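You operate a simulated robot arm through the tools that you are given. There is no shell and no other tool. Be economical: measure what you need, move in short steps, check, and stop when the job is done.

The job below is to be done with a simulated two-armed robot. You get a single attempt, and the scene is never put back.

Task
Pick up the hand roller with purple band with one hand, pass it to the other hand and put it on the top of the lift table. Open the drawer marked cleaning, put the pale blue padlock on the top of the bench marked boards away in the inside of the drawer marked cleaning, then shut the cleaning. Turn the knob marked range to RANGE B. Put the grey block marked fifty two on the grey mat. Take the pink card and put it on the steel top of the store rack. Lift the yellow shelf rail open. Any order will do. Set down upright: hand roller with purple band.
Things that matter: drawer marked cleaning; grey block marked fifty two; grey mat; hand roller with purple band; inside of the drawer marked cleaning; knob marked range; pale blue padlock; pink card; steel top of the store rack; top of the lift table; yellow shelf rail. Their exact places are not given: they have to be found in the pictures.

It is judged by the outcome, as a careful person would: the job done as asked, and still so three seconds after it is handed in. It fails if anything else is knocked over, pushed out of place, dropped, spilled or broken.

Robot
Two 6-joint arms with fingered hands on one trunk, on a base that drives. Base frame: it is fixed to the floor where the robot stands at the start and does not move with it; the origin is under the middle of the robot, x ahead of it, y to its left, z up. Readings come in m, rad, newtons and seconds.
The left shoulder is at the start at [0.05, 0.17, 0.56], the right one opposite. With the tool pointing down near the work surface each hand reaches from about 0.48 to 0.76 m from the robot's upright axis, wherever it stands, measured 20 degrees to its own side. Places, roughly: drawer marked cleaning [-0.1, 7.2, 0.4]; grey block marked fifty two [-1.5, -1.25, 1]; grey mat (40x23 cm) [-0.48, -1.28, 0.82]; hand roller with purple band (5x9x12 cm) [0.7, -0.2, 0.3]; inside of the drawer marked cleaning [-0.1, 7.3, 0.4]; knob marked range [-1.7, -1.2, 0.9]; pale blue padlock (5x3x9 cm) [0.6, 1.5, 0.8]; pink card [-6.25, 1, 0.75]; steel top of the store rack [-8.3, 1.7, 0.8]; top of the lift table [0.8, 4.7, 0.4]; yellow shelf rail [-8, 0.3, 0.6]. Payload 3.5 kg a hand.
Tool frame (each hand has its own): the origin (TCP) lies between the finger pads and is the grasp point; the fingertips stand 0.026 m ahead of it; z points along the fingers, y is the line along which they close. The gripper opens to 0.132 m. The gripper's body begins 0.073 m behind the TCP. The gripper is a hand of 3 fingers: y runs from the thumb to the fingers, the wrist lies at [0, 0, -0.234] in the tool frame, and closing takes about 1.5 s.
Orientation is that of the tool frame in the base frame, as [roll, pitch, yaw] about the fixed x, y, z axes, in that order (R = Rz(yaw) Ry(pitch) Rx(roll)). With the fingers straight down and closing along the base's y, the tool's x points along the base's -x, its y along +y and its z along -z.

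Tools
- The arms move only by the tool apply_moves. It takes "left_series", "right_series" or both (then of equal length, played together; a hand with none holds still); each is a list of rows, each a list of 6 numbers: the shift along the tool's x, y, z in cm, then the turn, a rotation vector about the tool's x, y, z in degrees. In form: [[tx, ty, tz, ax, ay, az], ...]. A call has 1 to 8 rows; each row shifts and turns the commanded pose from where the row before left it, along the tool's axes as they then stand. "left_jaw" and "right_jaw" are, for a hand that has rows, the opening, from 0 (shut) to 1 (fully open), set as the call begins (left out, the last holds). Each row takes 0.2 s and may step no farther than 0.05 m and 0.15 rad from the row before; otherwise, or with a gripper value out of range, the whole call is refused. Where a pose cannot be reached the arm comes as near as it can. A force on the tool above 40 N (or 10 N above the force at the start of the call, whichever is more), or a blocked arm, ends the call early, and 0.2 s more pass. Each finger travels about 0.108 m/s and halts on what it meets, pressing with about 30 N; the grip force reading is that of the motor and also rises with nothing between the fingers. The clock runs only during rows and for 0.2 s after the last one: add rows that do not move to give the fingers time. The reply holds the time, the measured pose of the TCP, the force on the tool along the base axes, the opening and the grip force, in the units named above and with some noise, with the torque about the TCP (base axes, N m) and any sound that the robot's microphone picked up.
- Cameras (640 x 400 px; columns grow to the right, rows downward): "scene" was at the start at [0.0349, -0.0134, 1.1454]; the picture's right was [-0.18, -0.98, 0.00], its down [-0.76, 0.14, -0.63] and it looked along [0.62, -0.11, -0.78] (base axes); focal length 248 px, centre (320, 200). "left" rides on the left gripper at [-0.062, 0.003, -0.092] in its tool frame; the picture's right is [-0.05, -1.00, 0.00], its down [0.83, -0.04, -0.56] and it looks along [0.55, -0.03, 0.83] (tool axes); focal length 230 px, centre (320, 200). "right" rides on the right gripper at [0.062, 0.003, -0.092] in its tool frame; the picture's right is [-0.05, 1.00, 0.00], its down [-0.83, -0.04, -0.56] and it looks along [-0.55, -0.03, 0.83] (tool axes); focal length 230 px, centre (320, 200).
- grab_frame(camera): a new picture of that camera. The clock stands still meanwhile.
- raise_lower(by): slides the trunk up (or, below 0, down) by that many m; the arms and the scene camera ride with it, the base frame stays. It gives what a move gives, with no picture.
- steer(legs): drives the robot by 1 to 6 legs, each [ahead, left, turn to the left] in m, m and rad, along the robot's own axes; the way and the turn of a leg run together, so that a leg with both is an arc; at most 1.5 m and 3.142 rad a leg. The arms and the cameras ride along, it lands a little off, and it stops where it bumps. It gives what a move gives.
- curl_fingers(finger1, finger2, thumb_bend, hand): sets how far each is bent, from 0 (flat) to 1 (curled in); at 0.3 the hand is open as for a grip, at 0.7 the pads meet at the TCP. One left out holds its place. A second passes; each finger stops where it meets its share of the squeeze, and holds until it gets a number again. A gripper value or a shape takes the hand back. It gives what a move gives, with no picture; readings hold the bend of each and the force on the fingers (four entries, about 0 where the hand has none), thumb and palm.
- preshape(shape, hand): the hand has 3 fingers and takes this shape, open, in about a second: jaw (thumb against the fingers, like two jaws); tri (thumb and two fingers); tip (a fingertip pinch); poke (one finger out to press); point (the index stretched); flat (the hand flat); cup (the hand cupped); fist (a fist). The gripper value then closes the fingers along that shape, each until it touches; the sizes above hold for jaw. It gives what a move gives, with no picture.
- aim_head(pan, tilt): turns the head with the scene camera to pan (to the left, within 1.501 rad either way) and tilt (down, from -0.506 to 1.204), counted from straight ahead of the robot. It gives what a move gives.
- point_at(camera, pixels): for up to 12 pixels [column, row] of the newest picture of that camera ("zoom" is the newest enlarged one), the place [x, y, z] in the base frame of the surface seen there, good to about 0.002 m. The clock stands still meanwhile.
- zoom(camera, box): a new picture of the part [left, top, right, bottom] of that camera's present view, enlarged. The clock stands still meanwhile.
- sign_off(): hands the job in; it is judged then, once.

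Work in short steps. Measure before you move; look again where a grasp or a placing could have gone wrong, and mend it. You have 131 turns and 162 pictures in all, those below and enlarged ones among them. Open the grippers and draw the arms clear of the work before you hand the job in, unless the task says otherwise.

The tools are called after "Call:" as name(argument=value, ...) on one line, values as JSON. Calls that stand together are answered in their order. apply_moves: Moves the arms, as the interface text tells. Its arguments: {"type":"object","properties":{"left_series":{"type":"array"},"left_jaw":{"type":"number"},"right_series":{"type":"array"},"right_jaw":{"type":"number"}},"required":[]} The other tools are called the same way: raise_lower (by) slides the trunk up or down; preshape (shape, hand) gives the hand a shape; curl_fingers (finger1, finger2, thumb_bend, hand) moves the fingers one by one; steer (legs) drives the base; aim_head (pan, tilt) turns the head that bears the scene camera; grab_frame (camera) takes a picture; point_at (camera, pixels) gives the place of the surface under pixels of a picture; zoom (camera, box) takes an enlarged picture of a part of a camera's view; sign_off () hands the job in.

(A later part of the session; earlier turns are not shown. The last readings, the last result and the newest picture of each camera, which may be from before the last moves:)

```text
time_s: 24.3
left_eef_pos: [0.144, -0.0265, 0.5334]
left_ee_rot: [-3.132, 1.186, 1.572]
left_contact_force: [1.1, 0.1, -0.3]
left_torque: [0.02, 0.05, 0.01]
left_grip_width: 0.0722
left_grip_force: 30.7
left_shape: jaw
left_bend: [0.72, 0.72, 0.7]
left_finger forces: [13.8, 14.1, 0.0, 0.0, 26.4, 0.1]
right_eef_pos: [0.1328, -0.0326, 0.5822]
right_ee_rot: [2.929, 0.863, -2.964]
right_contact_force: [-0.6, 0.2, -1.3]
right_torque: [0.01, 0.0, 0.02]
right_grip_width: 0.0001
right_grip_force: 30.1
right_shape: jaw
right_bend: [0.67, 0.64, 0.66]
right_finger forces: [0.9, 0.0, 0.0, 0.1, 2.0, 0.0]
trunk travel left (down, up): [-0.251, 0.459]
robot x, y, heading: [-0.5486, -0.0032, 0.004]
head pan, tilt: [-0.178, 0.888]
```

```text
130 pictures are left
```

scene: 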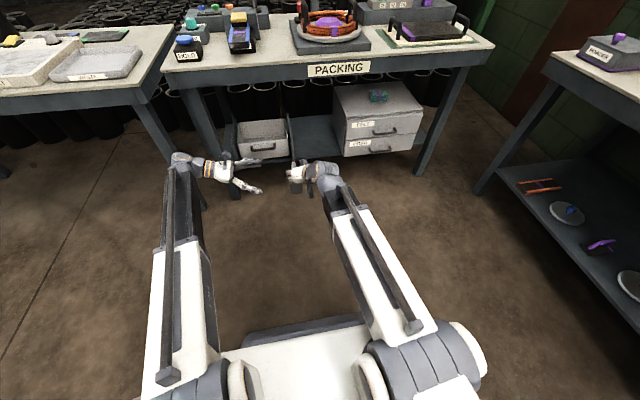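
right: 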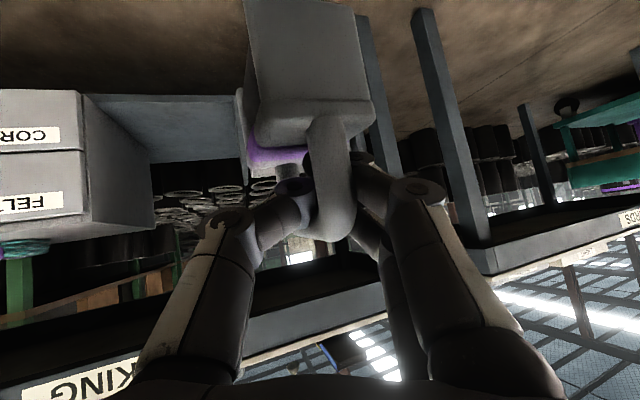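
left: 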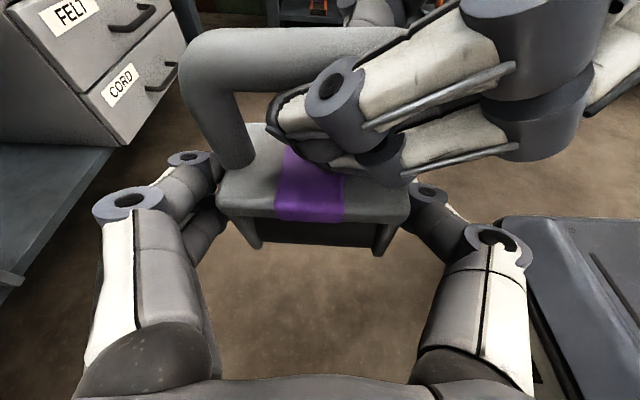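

Left grip firm (0.072 m, ~27 N). I open the right hand partly and draw it back along its axis.

Call:
apply_moves(right_series=[[0, 0, 0, 0, 0, 0], [0, 0, 0, 0, 0, 0], [0, 0, 0, 0, 0, 0], [0, 0, -1.5, 0, 0, 0], [0, 0, -2, 0, 0, 0], [0, 0, -3, 0, 0, 0]], right_jaw=0.4)

Call:
grab_frame(camera="left")

```text
time_s: 25.7
left_eef_pos: [0.1421, -0.0267, 0.5324]
left_ee_rot: [-3.133, 1.188, 1.573]
left_contact_force: [0.4, 0.2, 0.2]
left_torque: [0.03, 0.01, -0.01]
left_grip_width: 0.0721
left_grip_force: 29.5
left_shape: jaw
left_bend: [0.72, 0.72, 0.7]
left_finger forces: [13.8, 14.1, 0.0, 0.0, 27.7, 0.0]
right_eef_pos: [0.0888, -0.0556, 0.6217]
right_ee_rot: [2.929, 0.861, -2.965]
right_contact_force: [0.0, 0.2, -0.4]
right_torque: [0.0, 0.02, 0.0]
right_grip_width: 0.0525
right_grip_force: 0.1
right_shape: jaw
right_bend: [0.73, 0.73, 0.7]
right_finger forces: [0.0, 0.0, 0.0, 0.0, 0.0, 0.0]
trunk travel left (down, up): [-0.251, 0.459]
robot x, y, heading: [-0.5518, -0.0029, 0.01]
head pan, tilt: [-0.178, 0.888]
```

```text
129 pictures are left
```

left: 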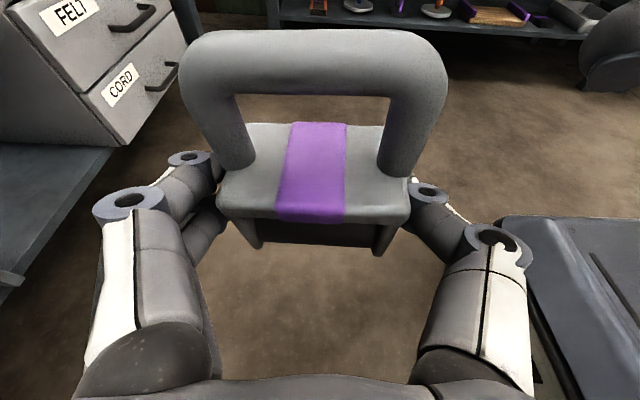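

Handover done: the left hand holds the roller alone. I park the right hand to the right and look left for the route to the lift table.

Call:
apply_moves(right_series=[[0, -4, -2, 0, 0, 0], [0, -4, 0, 3, 0, 2], [0, -4, 0, 6, 0, 3], [0, -4, 0, 6, 0, 3], [0, 0, 0, 0, 8, 0], [0, 0, 0, 0, 8, 0], [0, 0, 0, 0, 8, 0]], right_jaw=1)

Call:
aim_head(pan=1.3, tilt=0.35)

Call:
grab_frame(camera="scene")

```text
time_s: 27.3
left_eef_pos: [0.1428, -0.0273, 0.5337]
left_ee_rot: [-3.133, 1.187, 1.572]
left_contact_force: [-0.4, -0.4, -0.3]
left_torque: [0.04, 0.03, -0.02]
left_grip_width: 0.072
left_grip_force: 29.7
left_shape: jaw
left_bend: [0.72, 0.72, 0.7]
left_finger forces: [13.8, 14.0, 0.1, 0.0, 27.7, 0.1]
right_eef_pos: [0.1178, -0.2151, 0.6148]
right_ee_rot: [3.062, 0.42, -3.128]
right_contact_force: [-0.1, -0.1, 0.0]
right_torque: [0.0, 0.0, 0.01]
right_grip_width: 0.1321
right_grip_force: 0.1
right_shape: jaw
right_bend: [0.3, 0.3, 0.3]
right_finger forces: [0.0, 0.0, 0.0, 0.0, 0.0, 0.0]
trunk travel left (down, up): [-0.251, 0.459]
robot x, y, heading: [-0.5519, -0.0027, 0.01]
head pan, tilt: [-0.178, 0.888]
```

```text
time_s: 28.9
left_eef_pos: [0.1422, -0.0275, 0.5336]
left_ee_rot: [-3.132, 1.187, 1.573]
left_contact_force: [-0.7, 0.5, 0.5]
left_torque: [-0.02, -0.01, -0.01]
left_grip_width: 0.0719
left_grip_force: 30.2
left_shape: jaw
left_bend: [0.72, 0.72, 0.7]
left_finger forces: [13.8, 14.1, 0.1, 0.0, 27.7, 0.1]
right_eef_pos: [0.118, -0.2135, 0.6139]
right_ee_rot: [3.063, 0.422, -3.124]
right_contact_force: [-0.3, -0.1, 0.4]
right_torque: [0.03, -0.01, -0.02]
right_grip_width: 0.1321
right_grip_force: 0.1
right_shape: jaw
right_bend: [0.3, 0.3, 0.3]
right_finger forces: [0.0, 0.0, 0.0, 0.0, 0.0, 0.1]
trunk travel left (down, up): [-0.251, 0.459]
robot x, y, heading: [-0.5532, -0.0078, 0.006]
head pan, tilt: [1.3, 0.351]
```

```text
128 pictures are left
```

scene: 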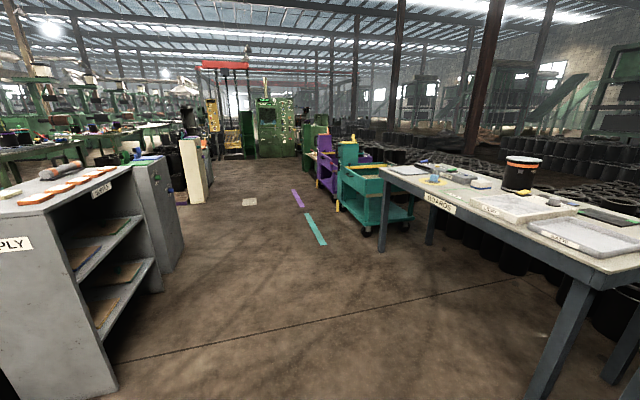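

The aisle along +y looks open; carts stand on the right. I enlarge and measure obstacles along the route.

Call:
zoom(camera="scene", box=[280, 110, 480, 250])

Call:
point_at(camera="scene", pixels=[[120, 390], [180, 265], [205, 200], [248, 202], [340, 205], [380, 250], [362, 230], [315, 190], [325, 160], [300, 170], [265, 155], [440, 208]])

```text
2.86 times, centred on (380, 180) of scene
```

zoom: 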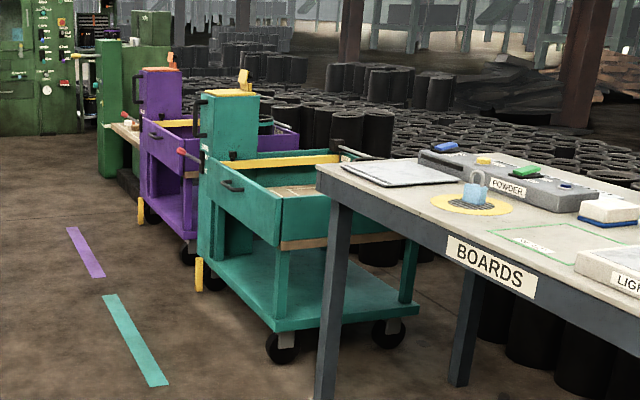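

```text
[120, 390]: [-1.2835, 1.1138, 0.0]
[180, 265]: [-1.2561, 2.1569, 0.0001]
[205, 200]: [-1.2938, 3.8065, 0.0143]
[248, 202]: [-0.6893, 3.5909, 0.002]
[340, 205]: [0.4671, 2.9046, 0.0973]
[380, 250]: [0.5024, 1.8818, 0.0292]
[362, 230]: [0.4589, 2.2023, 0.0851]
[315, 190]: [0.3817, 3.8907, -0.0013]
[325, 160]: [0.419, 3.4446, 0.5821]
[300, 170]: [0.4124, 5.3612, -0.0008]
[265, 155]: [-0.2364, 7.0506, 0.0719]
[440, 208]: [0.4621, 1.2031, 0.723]
```

Aisle runs x −1.2…0.4; a pale patch lies on the floor at (−0.69,3.6). I turn left and drive up the aisle at x≈−0.25 to y≈3.5.

Call:
steer(legs=[[0, 0, 1.56], [1.5, -0.3, 0], [1.5, 0, 0], [0.5, 0, 0]])

Call:
aim_head(pan=-0.4, tilt=0.4)

Call:
grab_frame(camera="scene")

```text
refused: leg 2 is longer than a leg can be; nothing moved
```

```text
time_s: 30.6
left_eef_pos: [0.1431, -0.0261, 0.5327]
left_ee_rot: [-3.133, 1.185, 1.573]
left_contact_force: [0.3, -0.1, -0.2]
left_torque: [-0.01, -0.01, -0.03]
left_grip_width: 0.072
left_grip_force: 30.1
left_shape: jaw
left_bend: [0.72, 0.72, 0.7]
left_finger forces: [13.7, 14.0, 0.0, 0.0, 27.6, 0.0]
right_eef_pos: [0.1172, -0.2131, 0.6148]
right_ee_rot: [3.064, 0.422, -3.126]
right_contact_force: [-0.1, 0.5, -0.2]
right_torque: [-0.02, -0.03, -0.01]
right_grip_width: 0.132
right_grip_force: 0.0
right_shape: jaw
right_bend: [0.3, 0.3, 0.3]
right_finger forces: [0.0, 0.0, 0.1, 0.0, 0.0, 0.0]
trunk travel left (down, up): [-0.251, 0.459]
robot x, y, heading: [-0.5496, -0.0049, 0.006]
head pan, tilt: [-0.4, 0.4]
```

```text
126 pictures are left
```

scene: 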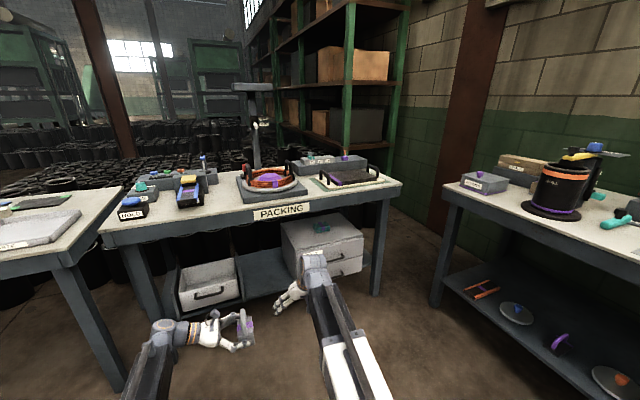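

The leg was too long; I split it into shorter ones.

Call:
steer(legs=[[0, 0, 1.56], [1.4, -0.3, 0], [1.4, 0, 0], [0.7, 0, 0]])

Call:
grab_frame(camera="scene")

```text
time_s: 51.6
left_eef_pos: [-0.1446, 4.1848, 0.5337]
left_ee_rot: [-3.133, 1.188, 3.118]
left_contact_force: [-0.3, 0.1, -0.3]
left_torque: [0.02, 0.03, -0.04]
left_grip_width: 0.0712
left_grip_force: 30.3
left_shape: jaw
left_bend: [0.72, 0.72, 0.7]
left_finger forces: [13.4, 13.8, 0.1, 0.0, 27.1, 0.0]
right_eef_pos: [0.0418, 4.1531, 0.615]
right_ee_rot: [3.065, 0.423, -1.584]
right_contact_force: [0.2, 1.0, 0.1]
right_torque: [0.06, -0.02, 0.03]
right_grip_width: 0.1319
right_grip_force: 0.0
right_shape: jaw
right_bend: [0.3, 0.3, 0.3]
right_finger forces: [0.1, 0.0, 0.0, 0.1, 0.0, 0.0]
trunk travel left (down, up): [-0.251, 0.459]
robot x, y, heading: [-0.1867, 3.4914, 1.551]
head pan, tilt: [-0.4, 0.4]
```

```text
125 pictures are left
```

scene: 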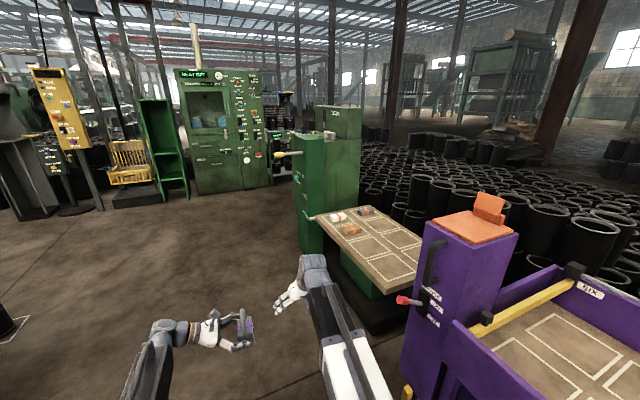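

The lift table (wooden top with outlined squares) is at pixels ~(370,245). I measure its top and corners.

Call:
point_at(camera="scene", pixels=[[316, 217], [385, 290], [422, 245], [362, 209], [375, 245], [337, 216], [352, 230], [365, 210], [300, 230], [405, 385], [420, 300], [440, 290]])

Call:
zoom(camera="scene", box=[270, 160, 470, 300])

```text
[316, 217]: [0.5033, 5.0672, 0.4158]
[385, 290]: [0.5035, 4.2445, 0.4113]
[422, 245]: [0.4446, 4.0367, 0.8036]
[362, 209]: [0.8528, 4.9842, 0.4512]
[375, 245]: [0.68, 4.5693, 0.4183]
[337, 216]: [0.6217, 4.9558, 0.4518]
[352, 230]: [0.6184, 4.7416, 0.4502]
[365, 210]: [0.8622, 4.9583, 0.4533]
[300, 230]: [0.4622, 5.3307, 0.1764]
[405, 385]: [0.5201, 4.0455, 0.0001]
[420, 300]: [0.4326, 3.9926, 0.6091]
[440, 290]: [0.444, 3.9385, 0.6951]
```

```text
2.86 times, centred on (370, 230) of scene
```

zoom: 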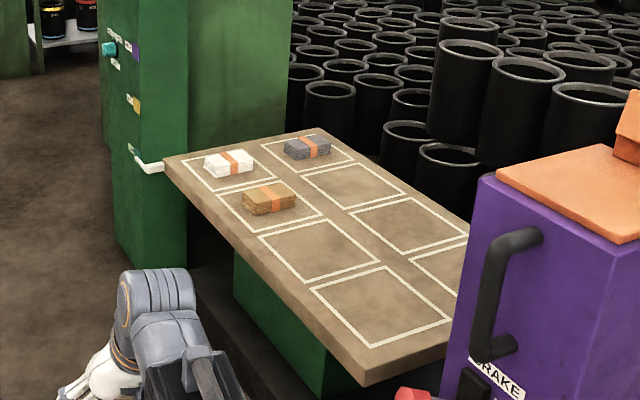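

Table top z≈0.418, x 0.5–0.95, y 4.24–5.07; front cell near (0.62,4.5) is free. I drive ahead 1.0 m, turn right to face it, and look.

Call:
steer(legs=[[1.0, 0.12, 0], [0, 0, -1.551]])

Call:
aim_head(pan=0, tilt=0.8)

Call:
grab_frame(camera="scene")

Call:
grab_frame(camera="left")

```text
time_s: 60.7
left_eef_pos: [0.4079, 4.4685, 0.5323]
left_ee_rot: [-3.134, 1.186, 1.545]
left_contact_force: [-0.5, 0.1, 0.0]
left_torque: [-0.01, -0.02, -0.04]
left_grip_width: 0.0712
left_grip_force: 30.6
left_shape: jaw
left_bend: [0.72, 0.72, 0.7]
left_finger forces: [13.3, 13.6, 0.1, 0.0, 26.5, 0.0]
right_eef_pos: [0.3772, 4.2808, 0.6141]
right_ee_rot: [3.062, 0.423, 3.128]
right_contact_force: [-0.1, 0.4, 0.4]
right_torque: [-0.03, 0.01, -0.01]
right_grip_width: 0.1319
right_grip_force: 0.0
right_shape: jaw
right_bend: [0.3, 0.3, 0.3]
right_finger forces: [0.0, 0.1, 0.1, 0.0, 0.0, 0.0]
trunk travel left (down, up): [-0.251, 0.459]
robot x, y, heading: [-0.2862, 4.5153, -0.017]
head pan, tilt: [-0.4, 0.4]
```

```text
time_s: 61.5
left_eef_pos: [0.4091, 4.4677, 0.5324]
left_ee_rot: [-3.132, 1.188, 1.546]
left_contact_force: [0.6, 0.2, 0.7]
left_torque: [0.02, -0.01, -0.01]
left_grip_width: 0.0709
left_grip_force: 30.5
left_shape: jaw
left_bend: [0.72, 0.72, 0.7]
left_finger forces: [13.2, 13.5, 0.0, 0.1, 26.5, 0.0]
right_eef_pos: [0.3789, 4.2809, 0.6153]
right_ee_rot: [3.064, 0.422, 3.129]
right_contact_force: [-0.6, 0.5, -0.6]
right_torque: [-0.01, 0.01, 0.02]
right_grip_width: 0.1319
right_grip_force: 0.0
right_shape: jaw
right_bend: [0.3, 0.3, 0.3]
right_finger forces: [0.0, 0.0, 0.1, 0.0, 0.0, 0.1]
trunk travel left (down, up): [-0.251, 0.459]
robot x, y, heading: [-0.2813, 4.5102, -0.02]
head pan, tilt: [0.0, 0.799]
```

```text
123 pictures are left
```

scene: 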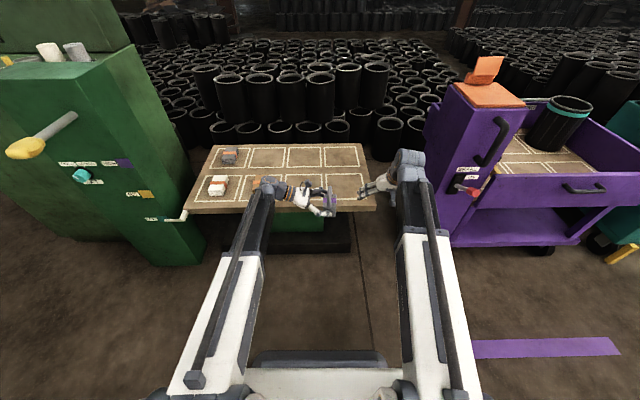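

```text
122 pictures are left
```

left: 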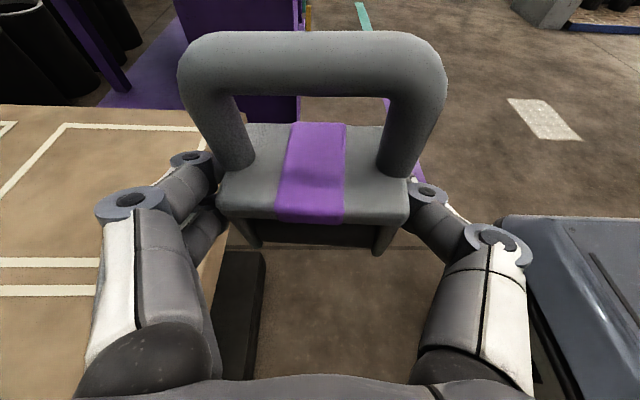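

The roller hangs 0.044 below the TCP (0.532). I advance 0.21 m so that it stands over the free cell, then lower 5 cm and check.

Call:
steer(legs=[[0.21, 0, 0.018]])

Call:
raise_lower(by=-0.05)

Call:
grab_frame(camera="left")

Call:
zoom(camera="scene", box=[170, 130, 460, 310])

```text
time_s: 63.2
left_eef_pos: [0.6208, 4.4763, 0.5329]
left_ee_rot: [-3.133, 1.188, 1.56]
left_contact_force: [-0.4, 1.1, -1.4]
left_torque: [0.01, 0.03, 0.01]
left_grip_width: 0.0711
left_grip_force: 30.2
left_shape: jaw
left_bend: [0.72, 0.72, 0.7]
left_finger forces: [13.3, 13.6, 0.0, 0.0, 26.6, 0.1]
right_eef_pos: [0.5934, 4.291, 0.6153]
right_ee_rot: [3.063, 0.424, -3.137]
right_contact_force: [0.2, 0.4, 0.5]
right_torque: [0.03, -0.02, -0.02]
right_grip_width: 0.1318
right_grip_force: 0.1
right_shape: jaw
right_bend: [0.3, 0.3, 0.3]
right_finger forces: [0.0, 0.0, 0.1, 0.0, 0.1, 0.0]
trunk travel left (down, up): [-0.251, 0.459]
robot x, y, heading: [-0.0712, 4.5071, -0.006]
head pan, tilt: [0.0, 0.799]
```

```text
time_s: 64.1
left_eef_pos: [0.6205, 4.4762, 0.4817]
left_ee_rot: [-3.133, 1.188, 1.559]
left_contact_force: [-0.5, -0.2, -0.4]
left_torque: [0.05, 0.0, -0.02]
left_grip_width: 0.0709
left_grip_force: 30.4
left_shape: jaw
left_bend: [0.72, 0.72, 0.7]
left_finger forces: [13.3, 13.7, 0.0, 0.0, 26.6, 0.0]
right_eef_pos: [0.5937, 4.2907, 0.5649]
right_ee_rot: [3.064, 0.423, -3.138]
right_contact_force: [-0.4, -0.1, -0.8]
right_torque: [0.04, 0.0, -0.01]
right_grip_width: 0.1318
right_grip_force: 0.0
right_shape: jaw
right_bend: [0.3, 0.3, 0.3]
right_finger forces: [0.0, 0.0, 0.0, 0.0, 0.0, 0.0]
trunk travel left (down, up): [-0.201, 0.509]
robot x, y, heading: [-0.0746, 4.509, -0.007]
head pan, tilt: [0.0, 0.799]
```

```text
121 pictures are left
```

left: 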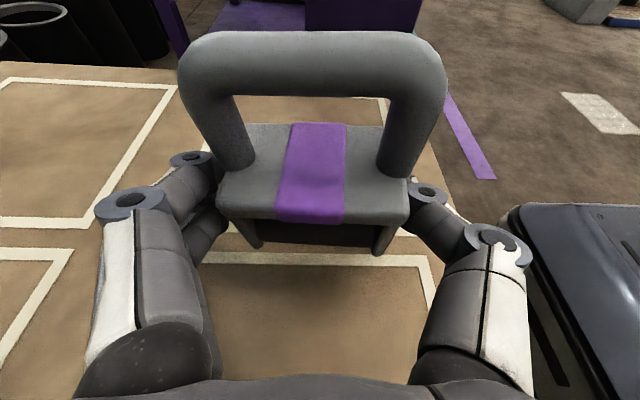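

```text
2.21 times, centred on (315, 220) of scene
```

zoom: 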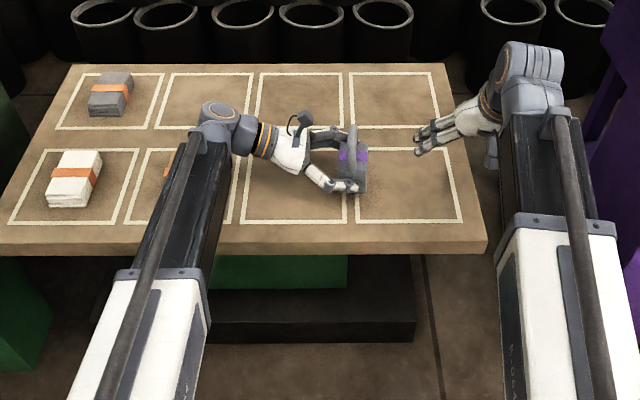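

Over the cell, still in the air. I measure the plate bottoms versus the table top for the exact remaining gap.

Call:
point_at(camera="left", pixels=[[257, 244], [379, 249], [320, 330], [290, 238], [300, 275]])

Call:
zoom(camera="left", box=[200, 180, 440, 330])

```text
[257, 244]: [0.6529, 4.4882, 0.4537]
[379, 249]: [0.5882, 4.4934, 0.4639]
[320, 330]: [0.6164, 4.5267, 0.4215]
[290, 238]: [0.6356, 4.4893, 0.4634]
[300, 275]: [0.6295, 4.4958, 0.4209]
```

```text
2.67 times, centred on (320, 255) of left
```

zoom: 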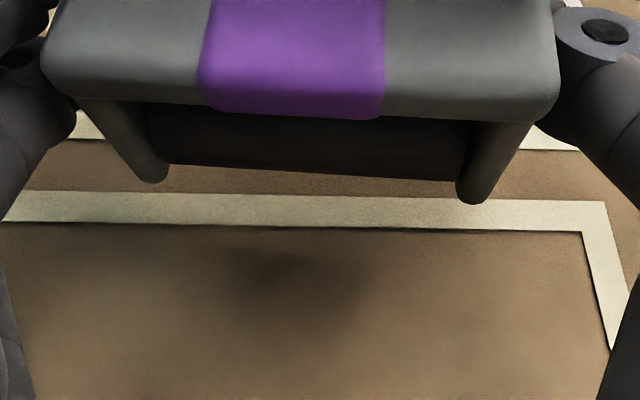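

About 2–3 cm remain. I lower 1.5 cm by trunk, then in 2 mm steps watching the force.

Call:
raise_lower(by=-0.015)

Call:
apply_moves(left_series=[[0.19, 0, 0.07, 0, 0, 0], [0.19, 0, 0.07, 0, 0, 0], [0, 0, 0, 0, 0, 0]])

Call:
zoom(camera="left", box=[200, 180, 440, 330])

```text
time_s: 64.8
left_eef_pos: [0.6227, 4.4761, 0.4674]
left_ee_rot: [-3.131, 1.187, 1.56]
left_contact_force: [0.2, -0.7, -0.1]
left_torque: [0.04, 0.02, -0.01]
left_grip_width: 0.071
left_grip_force: 29.4
left_shape: jaw
left_bend: [0.72, 0.72, 0.7]
left_finger forces: [13.3, 13.6, 0.0, 0.0, 26.5, 0.1]
right_eef_pos: [0.594, 4.2894, 0.5504]
right_ee_rot: [3.064, 0.423, -3.14]
right_contact_force: [-0.7, 0.0, -0.6]
right_torque: [0.03, 0.01, 0.02]
right_grip_width: 0.132
right_grip_force: 0.0
right_shape: jaw
right_bend: [0.3, 0.3, 0.3]
right_finger forces: [0.0, 0.1, 0.0, 0.0, 0.1, 0.0]
trunk travel left (down, up): [-0.186, 0.524]
robot x, y, heading: [-0.0742, 4.5108, -0.005]
head pan, tilt: [0.0, 0.799]
```

```text
time_s: 65.5
left_eef_pos: [0.6205, 4.4766, 0.4646]
left_ee_rot: [-3.133, 1.186, 1.559]
left_contact_force: [0.0, -1.6, 3.0]
left_torque: [-0.04, -0.19, -0.01]
left_grip_width: 0.0707
left_grip_force: 29.2
left_shape: jaw
left_bend: [0.72, 0.72, 0.7]
left_finger forces: [13.3, 13.8, 0.0, 0.0, 26.9, 0.0]
right_eef_pos: [0.5932, 4.2903, 0.5499]
right_ee_rot: [3.062, 0.423, -3.138]
right_contact_force: [0.3, -0.2, 0.4]
right_torque: [-0.02, 0.02, 0.0]
right_grip_width: 0.132
right_grip_force: 0.1
right_shape: jaw
right_bend: [0.3, 0.3, 0.3]
right_finger forces: [0.0, 0.0, 0.0, 0.0, 0.0, 0.1]
trunk travel left (down, up): [-0.186, 0.524]
robot x, y, heading: [-0.0734, 4.5114, -0.003]
head pan, tilt: [0.0, 0.799]
```

```text
2.67 times, centred on (320, 255) of left
```

zoom: 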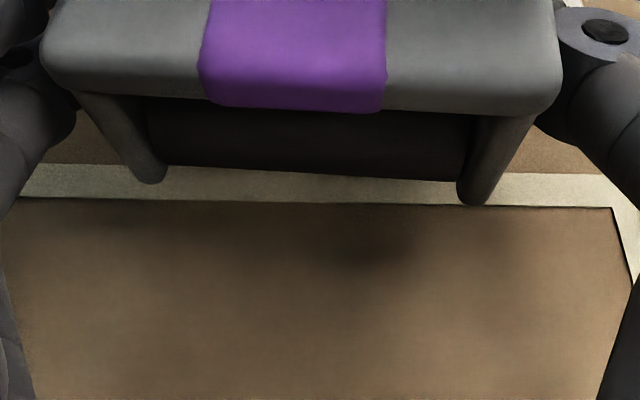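

Contact: force +3 N. One more 1.5 mm step, then open the left hand gently.

Call:
apply_moves(left_series=[[0.14, 0, 0.05, 0, 0, 0], [0, 0, 0, 0, 0, 0]])

Call:
apply_moves(left_series=[[0, 0, 0, 0, 0, 0], [0, 0, 0, 0, 0, 0], [0, 0, 0, 0, 0, 0], [0, 0, 0, 0, 0, 0]], left_jaw=1)

Call:
grab_frame(camera="left")

```text
time_s: 66.2
left_eef_pos: [0.6199, 4.4776, 0.4645]
left_ee_rot: [-3.136, 1.188, 1.555]
left_contact_force: [0.3, -3.6, 10.5]
left_torque: [-0.16, -0.33, -0.09]
left_grip_width: 0.0709
left_grip_force: 30.0
left_shape: jaw
left_bend: [0.72, 0.72, 0.7]
left_finger forces: [13.1, 13.9, 0.0, 0.0, 27.6, 0.0]
right_eef_pos: [0.595, 4.2887, 0.5497]
right_ee_rot: [3.063, 0.422, -3.137]
right_contact_force: [0.3, 0.1, 1.1]
right_torque: [0.0, -0.02, 0.0]
right_grip_width: 0.1319
right_grip_force: 0.1
right_shape: jaw
right_bend: [0.3, 0.3, 0.3]
right_finger forces: [0.0, 0.0, 0.0, 0.0, 0.0, 0.0]
trunk travel left (down, up): [-0.186, 0.524]
robot x, y, heading: [-0.0732, 4.5073, 0.002]
head pan, tilt: [0.0, 0.799]
```

```text
time_s: 67.2
left_eef_pos: [0.6193, 4.478, 0.4636]
left_ee_rot: [-3.133, 1.188, 1.562]
left_contact_force: [-0.8, 1.0, 0.5]
left_torque: [-0.01, -0.01, 0.03]
left_grip_width: 0.132
left_grip_force: 0.0
left_shape: jaw
left_bend: [0.3, 0.3, 0.3]
left_finger forces: [0.0, 0.0, 0.1, 0.0, 0.0, 0.0]
right_eef_pos: [0.5927, 4.2901, 0.5504]
right_ee_rot: [3.062, 0.421, -3.139]
right_contact_force: [0.2, -0.1, -0.5]
right_torque: [-0.01, 0.03, 0.02]
right_grip_width: 0.1318
right_grip_force: 0.1
right_shape: jaw
right_bend: [0.3, 0.3, 0.3]
right_finger forces: [0.0, 0.0, 0.0, 0.0, 0.0, 0.0]
trunk travel left (down, up): [-0.186, 0.524]
robot x, y, heading: [-0.0722, 4.5081, -0.004]
head pan, tilt: [0.0, 0.799]
```

```text
117 pictures are left
```

left: 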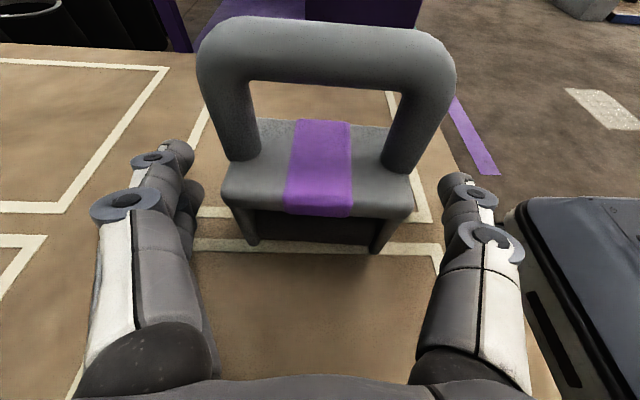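

The roller stands upright on the table. I withdraw the left hand 7 cm along its axis, raise the trunk, and back the base away.

Call:
apply_moves(left_series=[[0, 0, -2, 0, 0, 0], [0, 0, -2.5, 0, 0, 0], [0, 0, -2.5, 0, 0, 0]])

Call:
raise_lower(by=0.25)

Call:
steer(legs=[[-0.25, 0, 0]])

Call:
grab_frame(camera="scene")

```text
time_s: 68.0
left_eef_pos: [0.6215, 4.5423, 0.4897]
left_ee_rot: [-3.132, 1.186, 1.56]
left_contact_force: [0.4, 1.4, -0.2]
left_torque: [0.04, -0.01, 0.01]
left_grip_width: 0.1318
left_grip_force: 0.1
left_shape: jaw
left_bend: [0.3, 0.3, 0.3]
left_finger forces: [0.0, 0.0, 0.1, 0.1, 0.1, 0.0]
right_eef_pos: [0.5942, 4.2897, 0.5505]
right_ee_rot: [3.064, 0.422, -3.139]
right_contact_force: [0.3, 0.0, -0.1]
right_torque: [-0.02, -0.01, -0.02]
right_grip_width: 0.1321
right_grip_force: 0.1
right_shape: jaw
right_bend: [0.3, 0.3, 0.3]
right_finger forces: [0.1, 0.1, 0.0, 0.1, 0.0, 0.0]
trunk travel left (down, up): [-0.186, 0.524]
robot x, y, heading: [-0.0738, 4.5127, -0.006]
head pan, tilt: [0.0, 0.799]
```

```text
time_s: 70.5
left_eef_pos: [0.6207, 4.5422, 0.7394]
left_ee_rot: [-3.134, 1.188, 1.561]
left_contact_force: [-0.2, 0.0, 0.7]
left_torque: [0.03, -0.02, -0.01]
left_grip_width: 0.132
left_grip_force: 0.2
left_shape: jaw
left_bend: [0.3, 0.3, 0.3]
left_finger forces: [0.0, 0.1, 0.0, 0.0, 0.0, 0.0]
right_eef_pos: [0.5935, 4.2897, 0.7993]
right_ee_rot: [3.064, 0.422, -3.138]
right_contact_force: [0.2, 0.0, -0.2]
right_torque: [0.01, 0.0, 0.03]
right_grip_width: 0.132
right_grip_force: 0.0
right_shape: jaw
right_bend: [0.3, 0.3, 0.3]
right_finger forces: [0.1, 0.0, 0.0, 0.0, 0.1, 0.1]
trunk travel left (down, up): [-0.436, 0.274]
robot x, y, heading: [-0.0725, 4.5087, -0.005]
head pan, tilt: [0.0, 0.799]
```

```text
time_s: 72.3
left_eef_pos: [0.3704, 4.5458, 0.7393]
left_ee_rot: [-3.133, 1.187, 1.565]
left_contact_force: [0.5, 0.5, -0.1]
left_torque: [-0.01, 0.0, 0.0]
left_grip_width: 0.132
left_grip_force: 0.0
left_shape: jaw
left_bend: [0.3, 0.3, 0.3]
left_finger forces: [0.0, 0.1, 0.0, 0.0, 0.1, 0.0]
right_eef_pos: [0.3435, 4.2924, 0.7989]
right_ee_rot: [3.061, 0.421, -3.134]
right_contact_force: [-0.2, 0.3, 0.2]
right_torque: [-0.04, 0.0, 0.04]
right_grip_width: 0.1319
right_grip_force: 0.1
right_shape: jaw
right_bend: [0.3, 0.3, 0.3]
right_finger forces: [0.0, 0.0, 0.0, 0.0, 0.0, 0.0]
trunk travel left (down, up): [-0.436, 0.274]
robot x, y, heading: [-0.325, 4.5088, -0.005]
head pan, tilt: [0.0, 0.799]
```

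```text
116 pictures are left
```

scene: 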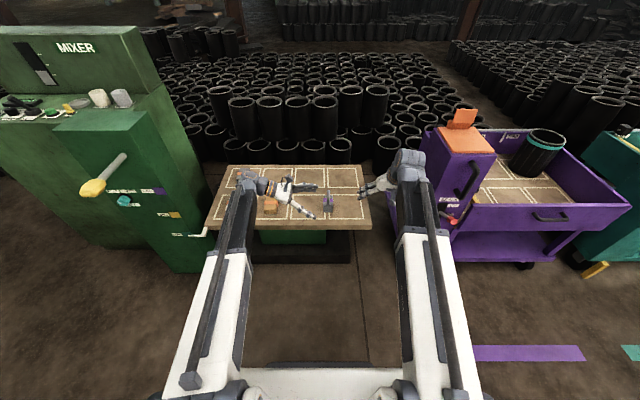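

Roller placed. Now the padlock on the boards bench: I return the left hand to pointing down, then drive back down the aisle to y≈1.7 and face the bench.

Call:
apply_moves(left_series=[[0.06, -1, -1.49, 0, 8.5, 0], [0.28, -1, -1.46, 0, 8.5, 0], [0.49, -1, -1.4, 0, 8.5, 0], [0.69, -1, -1.32, 0, 8.5, 0], [0.88, -1, -1.19, 0, 8.5, 0], [1.04, -1, -1.05, 0, 8.5, 0], [1.19, -1, -0.89, 0, 8.5, 0], [1.32, -1, -0.7, 0, 8.5, 0]], right_series=[[0, 0, -1, 0, 8, 0], [0, 0, -1, 0, 8, 0], [0, 0, -1, 0, 8, 0], [0, 0, 0, 0, 0, 0], [0, 0, 0, 0, 0, 0], [0, 0, 0, 0, 0, 0], [0, 0, 0, 0, 0, 0], [0, 0, 0, 0, 0, 0]])

Call:
steer(legs=[[0, 0, -1.565], [1.4, 0.13, 0], [1.4, -0.2, 0], [0, 0, 1.57]])

Call:
aim_head(pan=-0.1, tilt=0.5)

Call:
grab_frame(camera="scene")

```text
time_s: 74.2
left_eef_pos: [0.2928, 4.6578, 0.7811]
left_ee_rot: [-3.138, -0.001, 1.555]
left_contact_force: [0.1, 0.1, 0.1]
left_torque: [-0.04, 0.02, -0.02]
left_grip_width: 0.132
left_grip_force: 0.1
left_shape: jaw
left_bend: [0.3, 0.3, 0.3]
left_finger forces: [0.0, 0.1, 0.0, 0.0, 0.0, 0.1]
right_eef_pos: [0.336, 4.2904, 0.8293]
right_ee_rot: [3.071, 0.004, -3.103]
right_contact_force: [0.0, 0.3, 0.5]
right_torque: [-0.01, 0.03, 0.01]
right_grip_width: 0.1319
right_grip_force: 0.0
right_shape: jaw
right_bend: [0.3, 0.3, 0.3]
right_finger forces: [0.1, 0.0, 0.0, 0.0, 0.1, 0.0]
trunk travel left (down, up): [-0.436, 0.274]
robot x, y, heading: [-0.3221, 4.5131, -0.008]
head pan, tilt: [0.0, 0.799]
```

```text
time_s: 95.4
left_eef_pos: [0.1819, 1.8857, 0.781]
left_ee_rot: [-3.137, -0.001, 1.558]
left_contact_force: [-1.1, -0.1, 0.0]
left_torque: [0.02, 0.02, -0.02]
left_grip_width: 0.1318
left_grip_force: 0.1
left_shape: jaw
left_bend: [0.3, 0.3, 0.3]
left_finger forces: [0.0, 0.0, 0.0, 0.0, 0.1, 0.1]
right_eef_pos: [0.2264, 1.5174, 0.8288]
right_ee_rot: [3.071, 0.003, -3.103]
right_contact_force: [-0.5, -0.8, 1.1]
right_torque: [0.02, 0.01, -0.02]
right_grip_width: 0.1318
right_grip_force: 0.0
right_shape: jaw
right_bend: [0.3, 0.3, 0.3]
right_finger forces: [0.1, 0.1, 0.0, 0.0, 0.1, 0.0]
trunk travel left (down, up): [-0.436, 0.274]
robot x, y, heading: [-0.434, 1.7372, 0.001]
head pan, tilt: [0.0, 0.799]
```

```text
time_s: 96.2
left_eef_pos: [0.1821, 1.8846, 0.7804]
left_ee_rot: [-3.138, 0.001, 1.556]
left_contact_force: [-0.1, -0.4, -0.1]
left_torque: [0.0, 0.02, 0.0]
left_grip_width: 0.1317
left_grip_force: 0.0
left_shape: jaw
left_bend: [0.3, 0.3, 0.3]
left_finger forces: [0.1, 0.0, 0.1, 0.0, 0.0, 0.0]
right_eef_pos: [0.2261, 1.5192, 0.828]
right_ee_rot: [3.07, 0.004, -3.102]
right_contact_force: [-0.6, -0.7, -0.2]
right_torque: [0.03, -0.03, 0.0]
right_grip_width: 0.132
right_grip_force: 0.0
right_shape: jaw
right_bend: [0.3, 0.3, 0.3]
right_finger forces: [0.0, 0.0, 0.1, 0.0, 0.0, 0.0]
trunk travel left (down, up): [-0.436, 0.274]
robot x, y, heading: [-0.4309, 1.7373, 0.001]
head pan, tilt: [-0.099, 0.499]
```

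```text
115 pictures are left
```

scene: 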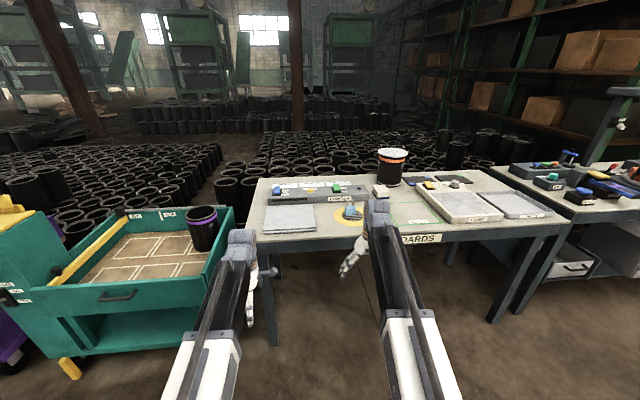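

The padlock stands on the yellow disc near (352,212). I enlarge and measure.

Call:
zoom(camera="scene", box=[250, 160, 470, 260])

Call:
zoom(camera="scene", box=[325, 190, 381, 230])

Call:
point_at(camera="zoom", pixels=[[310, 140], [260, 260], [370, 260], [320, 260], [320, 300], [100, 250], [450, 240], [320, 370], [600, 300], [500, 60]])

```text
2.91 times, centred on (360, 210) of scene
```

zoom: 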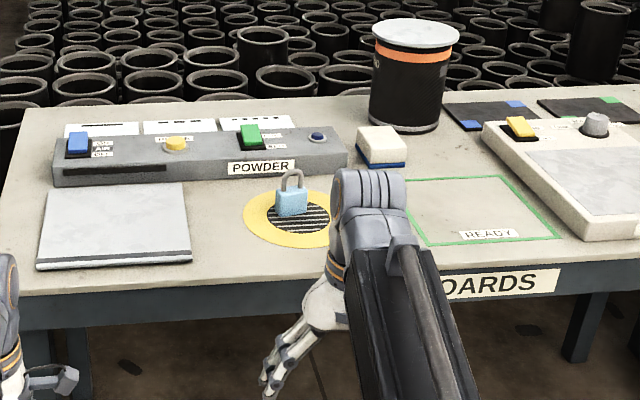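

```text
10.00 times, centred on (353, 210) of scene
```

zoom: 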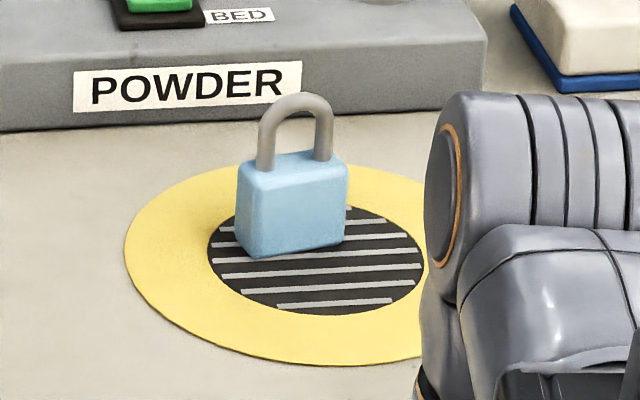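

```text
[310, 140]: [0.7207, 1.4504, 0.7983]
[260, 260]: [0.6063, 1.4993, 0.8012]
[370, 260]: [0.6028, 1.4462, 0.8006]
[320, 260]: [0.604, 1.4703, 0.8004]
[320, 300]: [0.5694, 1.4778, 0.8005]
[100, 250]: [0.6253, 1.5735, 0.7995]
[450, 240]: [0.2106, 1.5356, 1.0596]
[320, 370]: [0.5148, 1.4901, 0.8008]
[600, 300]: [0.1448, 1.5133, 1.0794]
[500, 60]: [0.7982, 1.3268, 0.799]
```

Call:
point_at(camera="zoom", pixels=[[250, 190], [335, 190], [295, 200], [290, 235], [240, 180], [342, 160], [265, 150], [323, 140], [290, 105], [290, 165]])

```text
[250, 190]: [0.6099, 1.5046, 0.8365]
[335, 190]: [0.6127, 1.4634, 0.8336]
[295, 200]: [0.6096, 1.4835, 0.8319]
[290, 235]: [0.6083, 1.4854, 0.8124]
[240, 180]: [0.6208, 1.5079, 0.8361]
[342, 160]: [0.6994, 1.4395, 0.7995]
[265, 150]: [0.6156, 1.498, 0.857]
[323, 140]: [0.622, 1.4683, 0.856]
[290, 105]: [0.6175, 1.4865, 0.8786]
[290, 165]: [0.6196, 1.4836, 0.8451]
```

Padlock body centre ≈(0.621,1.484), 4.7 cm wide in y, bench z 0.80, shackle top 0.88. I raise the trunk 0.15, level the right hand, and drive it over the padlock.

Call:
raise_lower(by=0.15)

Call:
apply_moves(right_series=[[0, 0, 0, 4, 0, -1.5], [0, 0, 0, 0, 0, 0]])

Call:
steer(legs=[[0.39, -0.035, 0]])

Call:
grab_frame(camera="right")

Call:
grab_frame(camera="scene")

```text
time_s: 97.9
left_eef_pos: [0.1817, 1.8856, 0.9309]
left_ee_rot: [-3.137, 0.0, 1.558]
left_contact_force: [-0.3, -0.9, -0.6]
left_torque: [-0.04, -0.01, 0.0]
left_grip_width: 0.1319
left_grip_force: 0.0
left_shape: jaw
left_bend: [0.3, 0.3, 0.3]
left_finger forces: [0.0, 0.0, 0.0, 0.0, 0.0, 0.0]
right_eef_pos: [0.2263, 1.5174, 0.9787]
right_ee_rot: [3.07, 0.005, -3.103]
right_contact_force: [-0.5, 0.0, 0.0]
right_torque: [0.02, -0.03, 0.03]
right_grip_width: 0.1319
right_grip_force: 0.1
right_shape: jaw
right_bend: [0.3, 0.3, 0.3]
right_finger forces: [0.0, 0.1, 0.1, 0.0, 0.1, 0.0]
trunk travel left (down, up): [-0.586, 0.124]
robot x, y, heading: [-0.4341, 1.7378, 0.001]
head pan, tilt: [-0.099, 0.499]
```

```text
time_s: 98.5
left_eef_pos: [0.1822, 1.8852, 0.9297]
left_ee_rot: [-3.137, 0.001, 1.558]
left_contact_force: [-0.1, 0.2, -0.7]
left_torque: [-0.01, -0.04, -0.05]
left_grip_width: 0.1319
left_grip_force: 0.1
left_shape: jaw
left_bend: [0.3, 0.3, 0.3]
left_finger forces: [0.0, 0.0, 0.0, 0.0, 0.1, 0.0]
right_eef_pos: [0.2271, 1.5176, 0.9784]
right_ee_rot: [-3.14, 0.006, -3.077]
right_contact_force: [-0.3, 0.4, 0.0]
right_torque: [0.01, -0.01, 0.0]
right_grip_width: 0.1319
right_grip_force: 0.0
right_shape: jaw
right_bend: [0.3, 0.3, 0.3]
right_finger forces: [0.1, 0.0, 0.1, 0.0, 0.1, 0.1]
trunk travel left (down, up): [-0.586, 0.124]
robot x, y, heading: [-0.4344, 1.7419, -0.001]
head pan, tilt: [-0.099, 0.499]
```

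```text
time_s: 101.0
left_eef_pos: [0.572, 1.8453, 0.9301]
left_ee_rot: [-3.139, 0.0, 1.55]
left_contact_force: [-0.4, -0.2, 0.1]
left_torque: [0.02, 0.0, -0.01]
left_grip_width: 0.1317
left_grip_force: 0.0
left_shape: jaw
left_bend: [0.3, 0.3, 0.3]
left_finger forces: [0.0, 0.0, 0.1, 0.0, 0.1, 0.0]
right_eef_pos: [0.6139, 1.4765, 0.9795]
right_ee_rot: [3.141, 0.003, -3.084]
right_contact_force: [0.4, -0.4, -0.2]
right_torque: [0.02, 0.0, 0.0]
right_grip_width: 0.1321
right_grip_force: 0.1
right_shape: jaw
right_bend: [0.3, 0.3, 0.3]
right_finger forces: [0.0, 0.0, 0.1, 0.0, 0.0, 0.0]
trunk travel left (down, up): [-0.586, 0.124]
robot x, y, heading: [-0.0451, 1.6998, -0.005]
head pan, tilt: [-0.099, 0.499]
```

```text
112 pictures are left
```

right: 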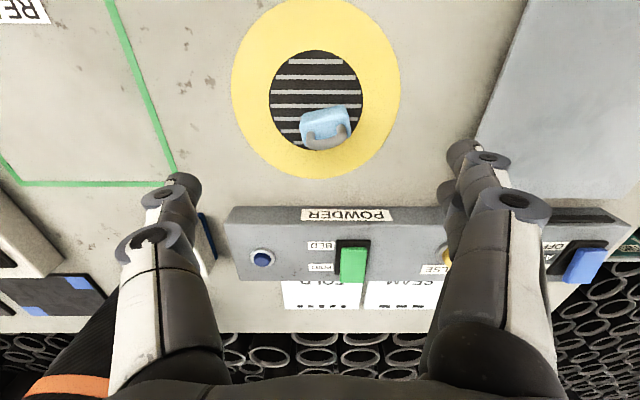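

```text
111 pictures are left
```

scene: 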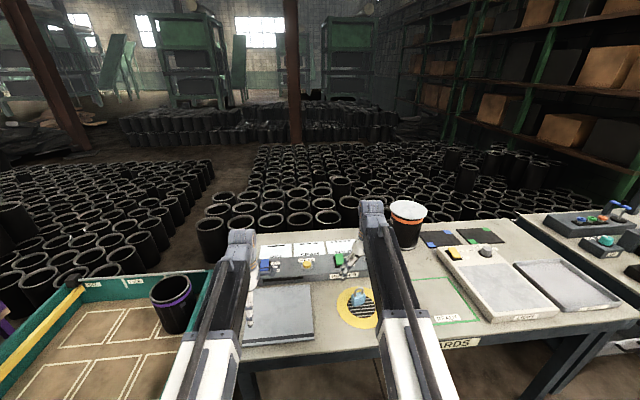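

TCP (0.614,1.4765,0.979) vs padlock (0.621,1.484). I shift and descend 12 cm, then check.

Call:
apply_moves(right_series=[[-0.7, 0.75, 3, 0, 0, 0], [0, 0, 3, 0, 0, 0], [0, 0, 3, 0, 0, 0], [0, 0, 2, 0, 0, 0]], right_jaw=0.8)

Call:
grab_frame(camera="right")

Call:
point_at(camera="right", pixels=[[320, 100], [320, 130], [300, 115], [340, 115]])

```text
time_s: 102.0
left_eef_pos: [0.5708, 1.8441, 0.93]
left_ee_rot: [-3.137, -0.001, 1.549]
left_contact_force: [-0.1, -0.3, -0.3]
left_torque: [0.01, -0.04, 0.0]
left_grip_width: 0.1319
left_grip_force: 0.1
left_shape: jaw
left_bend: [0.3, 0.3, 0.3]
left_finger forces: [0.0, 0.0, 0.0, 0.1, 0.2, 0.1]
right_eef_pos: [0.6202, 1.4844, 0.8682]
right_ee_rot: [3.141, 0.005, -3.082]
right_contact_force: [1.0, -0.8, 1.0]
right_torque: [-0.02, -0.02, -0.01]
right_grip_width: 0.1059
right_grip_force: 0.1
right_shape: jaw
right_bend: [0.59, 0.59, 0.55]
right_finger forces: [0.1, 0.0, 0.0, 0.1, 0.0, 0.0]
trunk travel left (down, up): [-0.586, 0.124]
robot x, y, heading: [-0.0469, 1.7044, -0.005]
head pan, tilt: [-0.099, 0.499]
```

```text
110 pictures are left
```

right: 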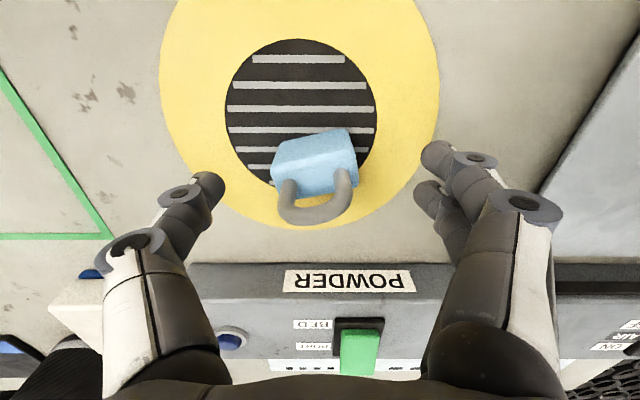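

```text
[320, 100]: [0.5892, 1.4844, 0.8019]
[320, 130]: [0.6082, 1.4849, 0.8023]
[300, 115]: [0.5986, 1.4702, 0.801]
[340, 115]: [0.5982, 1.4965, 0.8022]
```

The padlock looks slightly yawed. I measure its top edges.

Call:
point_at(camera="right", pixels=[[282, 150], [345, 136], [278, 175], [352, 168], [315, 150], [288, 190], [345, 180], [315, 215], [300, 180], [330, 172]])

```text
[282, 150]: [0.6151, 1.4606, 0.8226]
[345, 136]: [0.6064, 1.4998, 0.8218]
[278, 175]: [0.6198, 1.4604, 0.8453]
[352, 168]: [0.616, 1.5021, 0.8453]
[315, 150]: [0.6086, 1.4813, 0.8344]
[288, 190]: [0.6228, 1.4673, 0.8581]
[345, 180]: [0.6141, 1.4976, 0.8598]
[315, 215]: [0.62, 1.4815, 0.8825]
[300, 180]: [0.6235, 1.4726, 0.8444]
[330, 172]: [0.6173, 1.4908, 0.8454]
```

Padlock yaw ≈ +13°, hand +3.4°. I turn 10°, descend to z≈0.831 and grip.

Call:
apply_moves(right_series=[[0, 0, 0, 0, 0, -5], [0, 0, 0, 0, 0, -5], [-0.1, -0.1, 1.8, 0, 0, 0], [0, 0, 1.8, 0, 0, 0]])

Call:
apply_moves(right_series=[[0, 0, 0, 0, 0, 0], [0, 0, 0, 0, 0, 0], [0, 0, 0, 0, 0, 0], [0, 0, 0, 0, 0, 0], [0, 0, 0, 0, 0, 0]], right_jaw=0)

Call:
grab_frame(camera="right")

```text
time_s: 103.0
left_eef_pos: [0.5715, 1.8448, 0.9294]
left_ee_rot: [-3.138, 0.0, 1.551]
left_contact_force: [0.7, 0.7, -0.3]
left_torque: [-0.03, 0.01, 0.05]
left_grip_width: 0.1319
left_grip_force: 0.0
left_shape: jaw
left_bend: [0.3, 0.3, 0.3]
left_finger forces: [0.0, 0.0, 0.1, 0.0, 0.1, 0.0]
right_eef_pos: [0.6224, 1.4861, 0.8327]
right_ee_rot: [-3.14, 0.006, -2.908]
right_contact_force: [-0.4, 0.5, 0.0]
right_torque: [0.0, -0.04, 0.0]
right_grip_width: 0.1059
right_grip_force: 0.2
right_shape: jaw
right_bend: [0.59, 0.59, 0.55]
right_finger forces: [0.0, 0.1, 0.0, 0.0, 0.1, 0.0]
trunk travel left (down, up): [-0.586, 0.124]
robot x, y, heading: [-0.0462, 1.7014, -0.004]
head pan, tilt: [-0.099, 0.499]
```

```text
time_s: 104.2
left_eef_pos: [0.5732, 1.8444, 0.9294]
left_ee_rot: [-3.138, 0.002, 1.55]
left_contact_force: [0.5, -0.2, -0.3]
left_torque: [-0.03, -0.04, -0.01]
left_grip_width: 0.1319
left_grip_force: 0.0
left_shape: jaw
left_bend: [0.3, 0.3, 0.3]
left_finger forces: [0.0, 0.0, 0.0, 0.0, 0.0, 0.0]
right_eef_pos: [0.6236, 1.4845, 0.8336]
right_ee_rot: [3.141, 0.004, -2.91]
right_contact_force: [0.0, 0.1, -0.7]
right_torque: [-0.03, 0.0, 0.03]
right_grip_width: 0.0435
right_grip_force: 30.5
right_shape: jaw
right_bend: [0.74, 0.74, 0.7]
right_finger forces: [13.6, 13.6, 0.0, 0.0, 27.2, 0.0]
trunk travel left (down, up): [-0.586, 0.124]
robot x, y, heading: [-0.0467, 1.7017, -0.006]
head pan, tilt: [-0.099, 0.499]
```

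```text
109 pictures are left
```

right: 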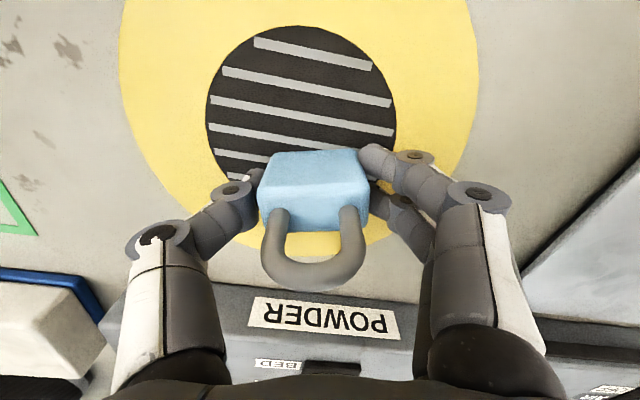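

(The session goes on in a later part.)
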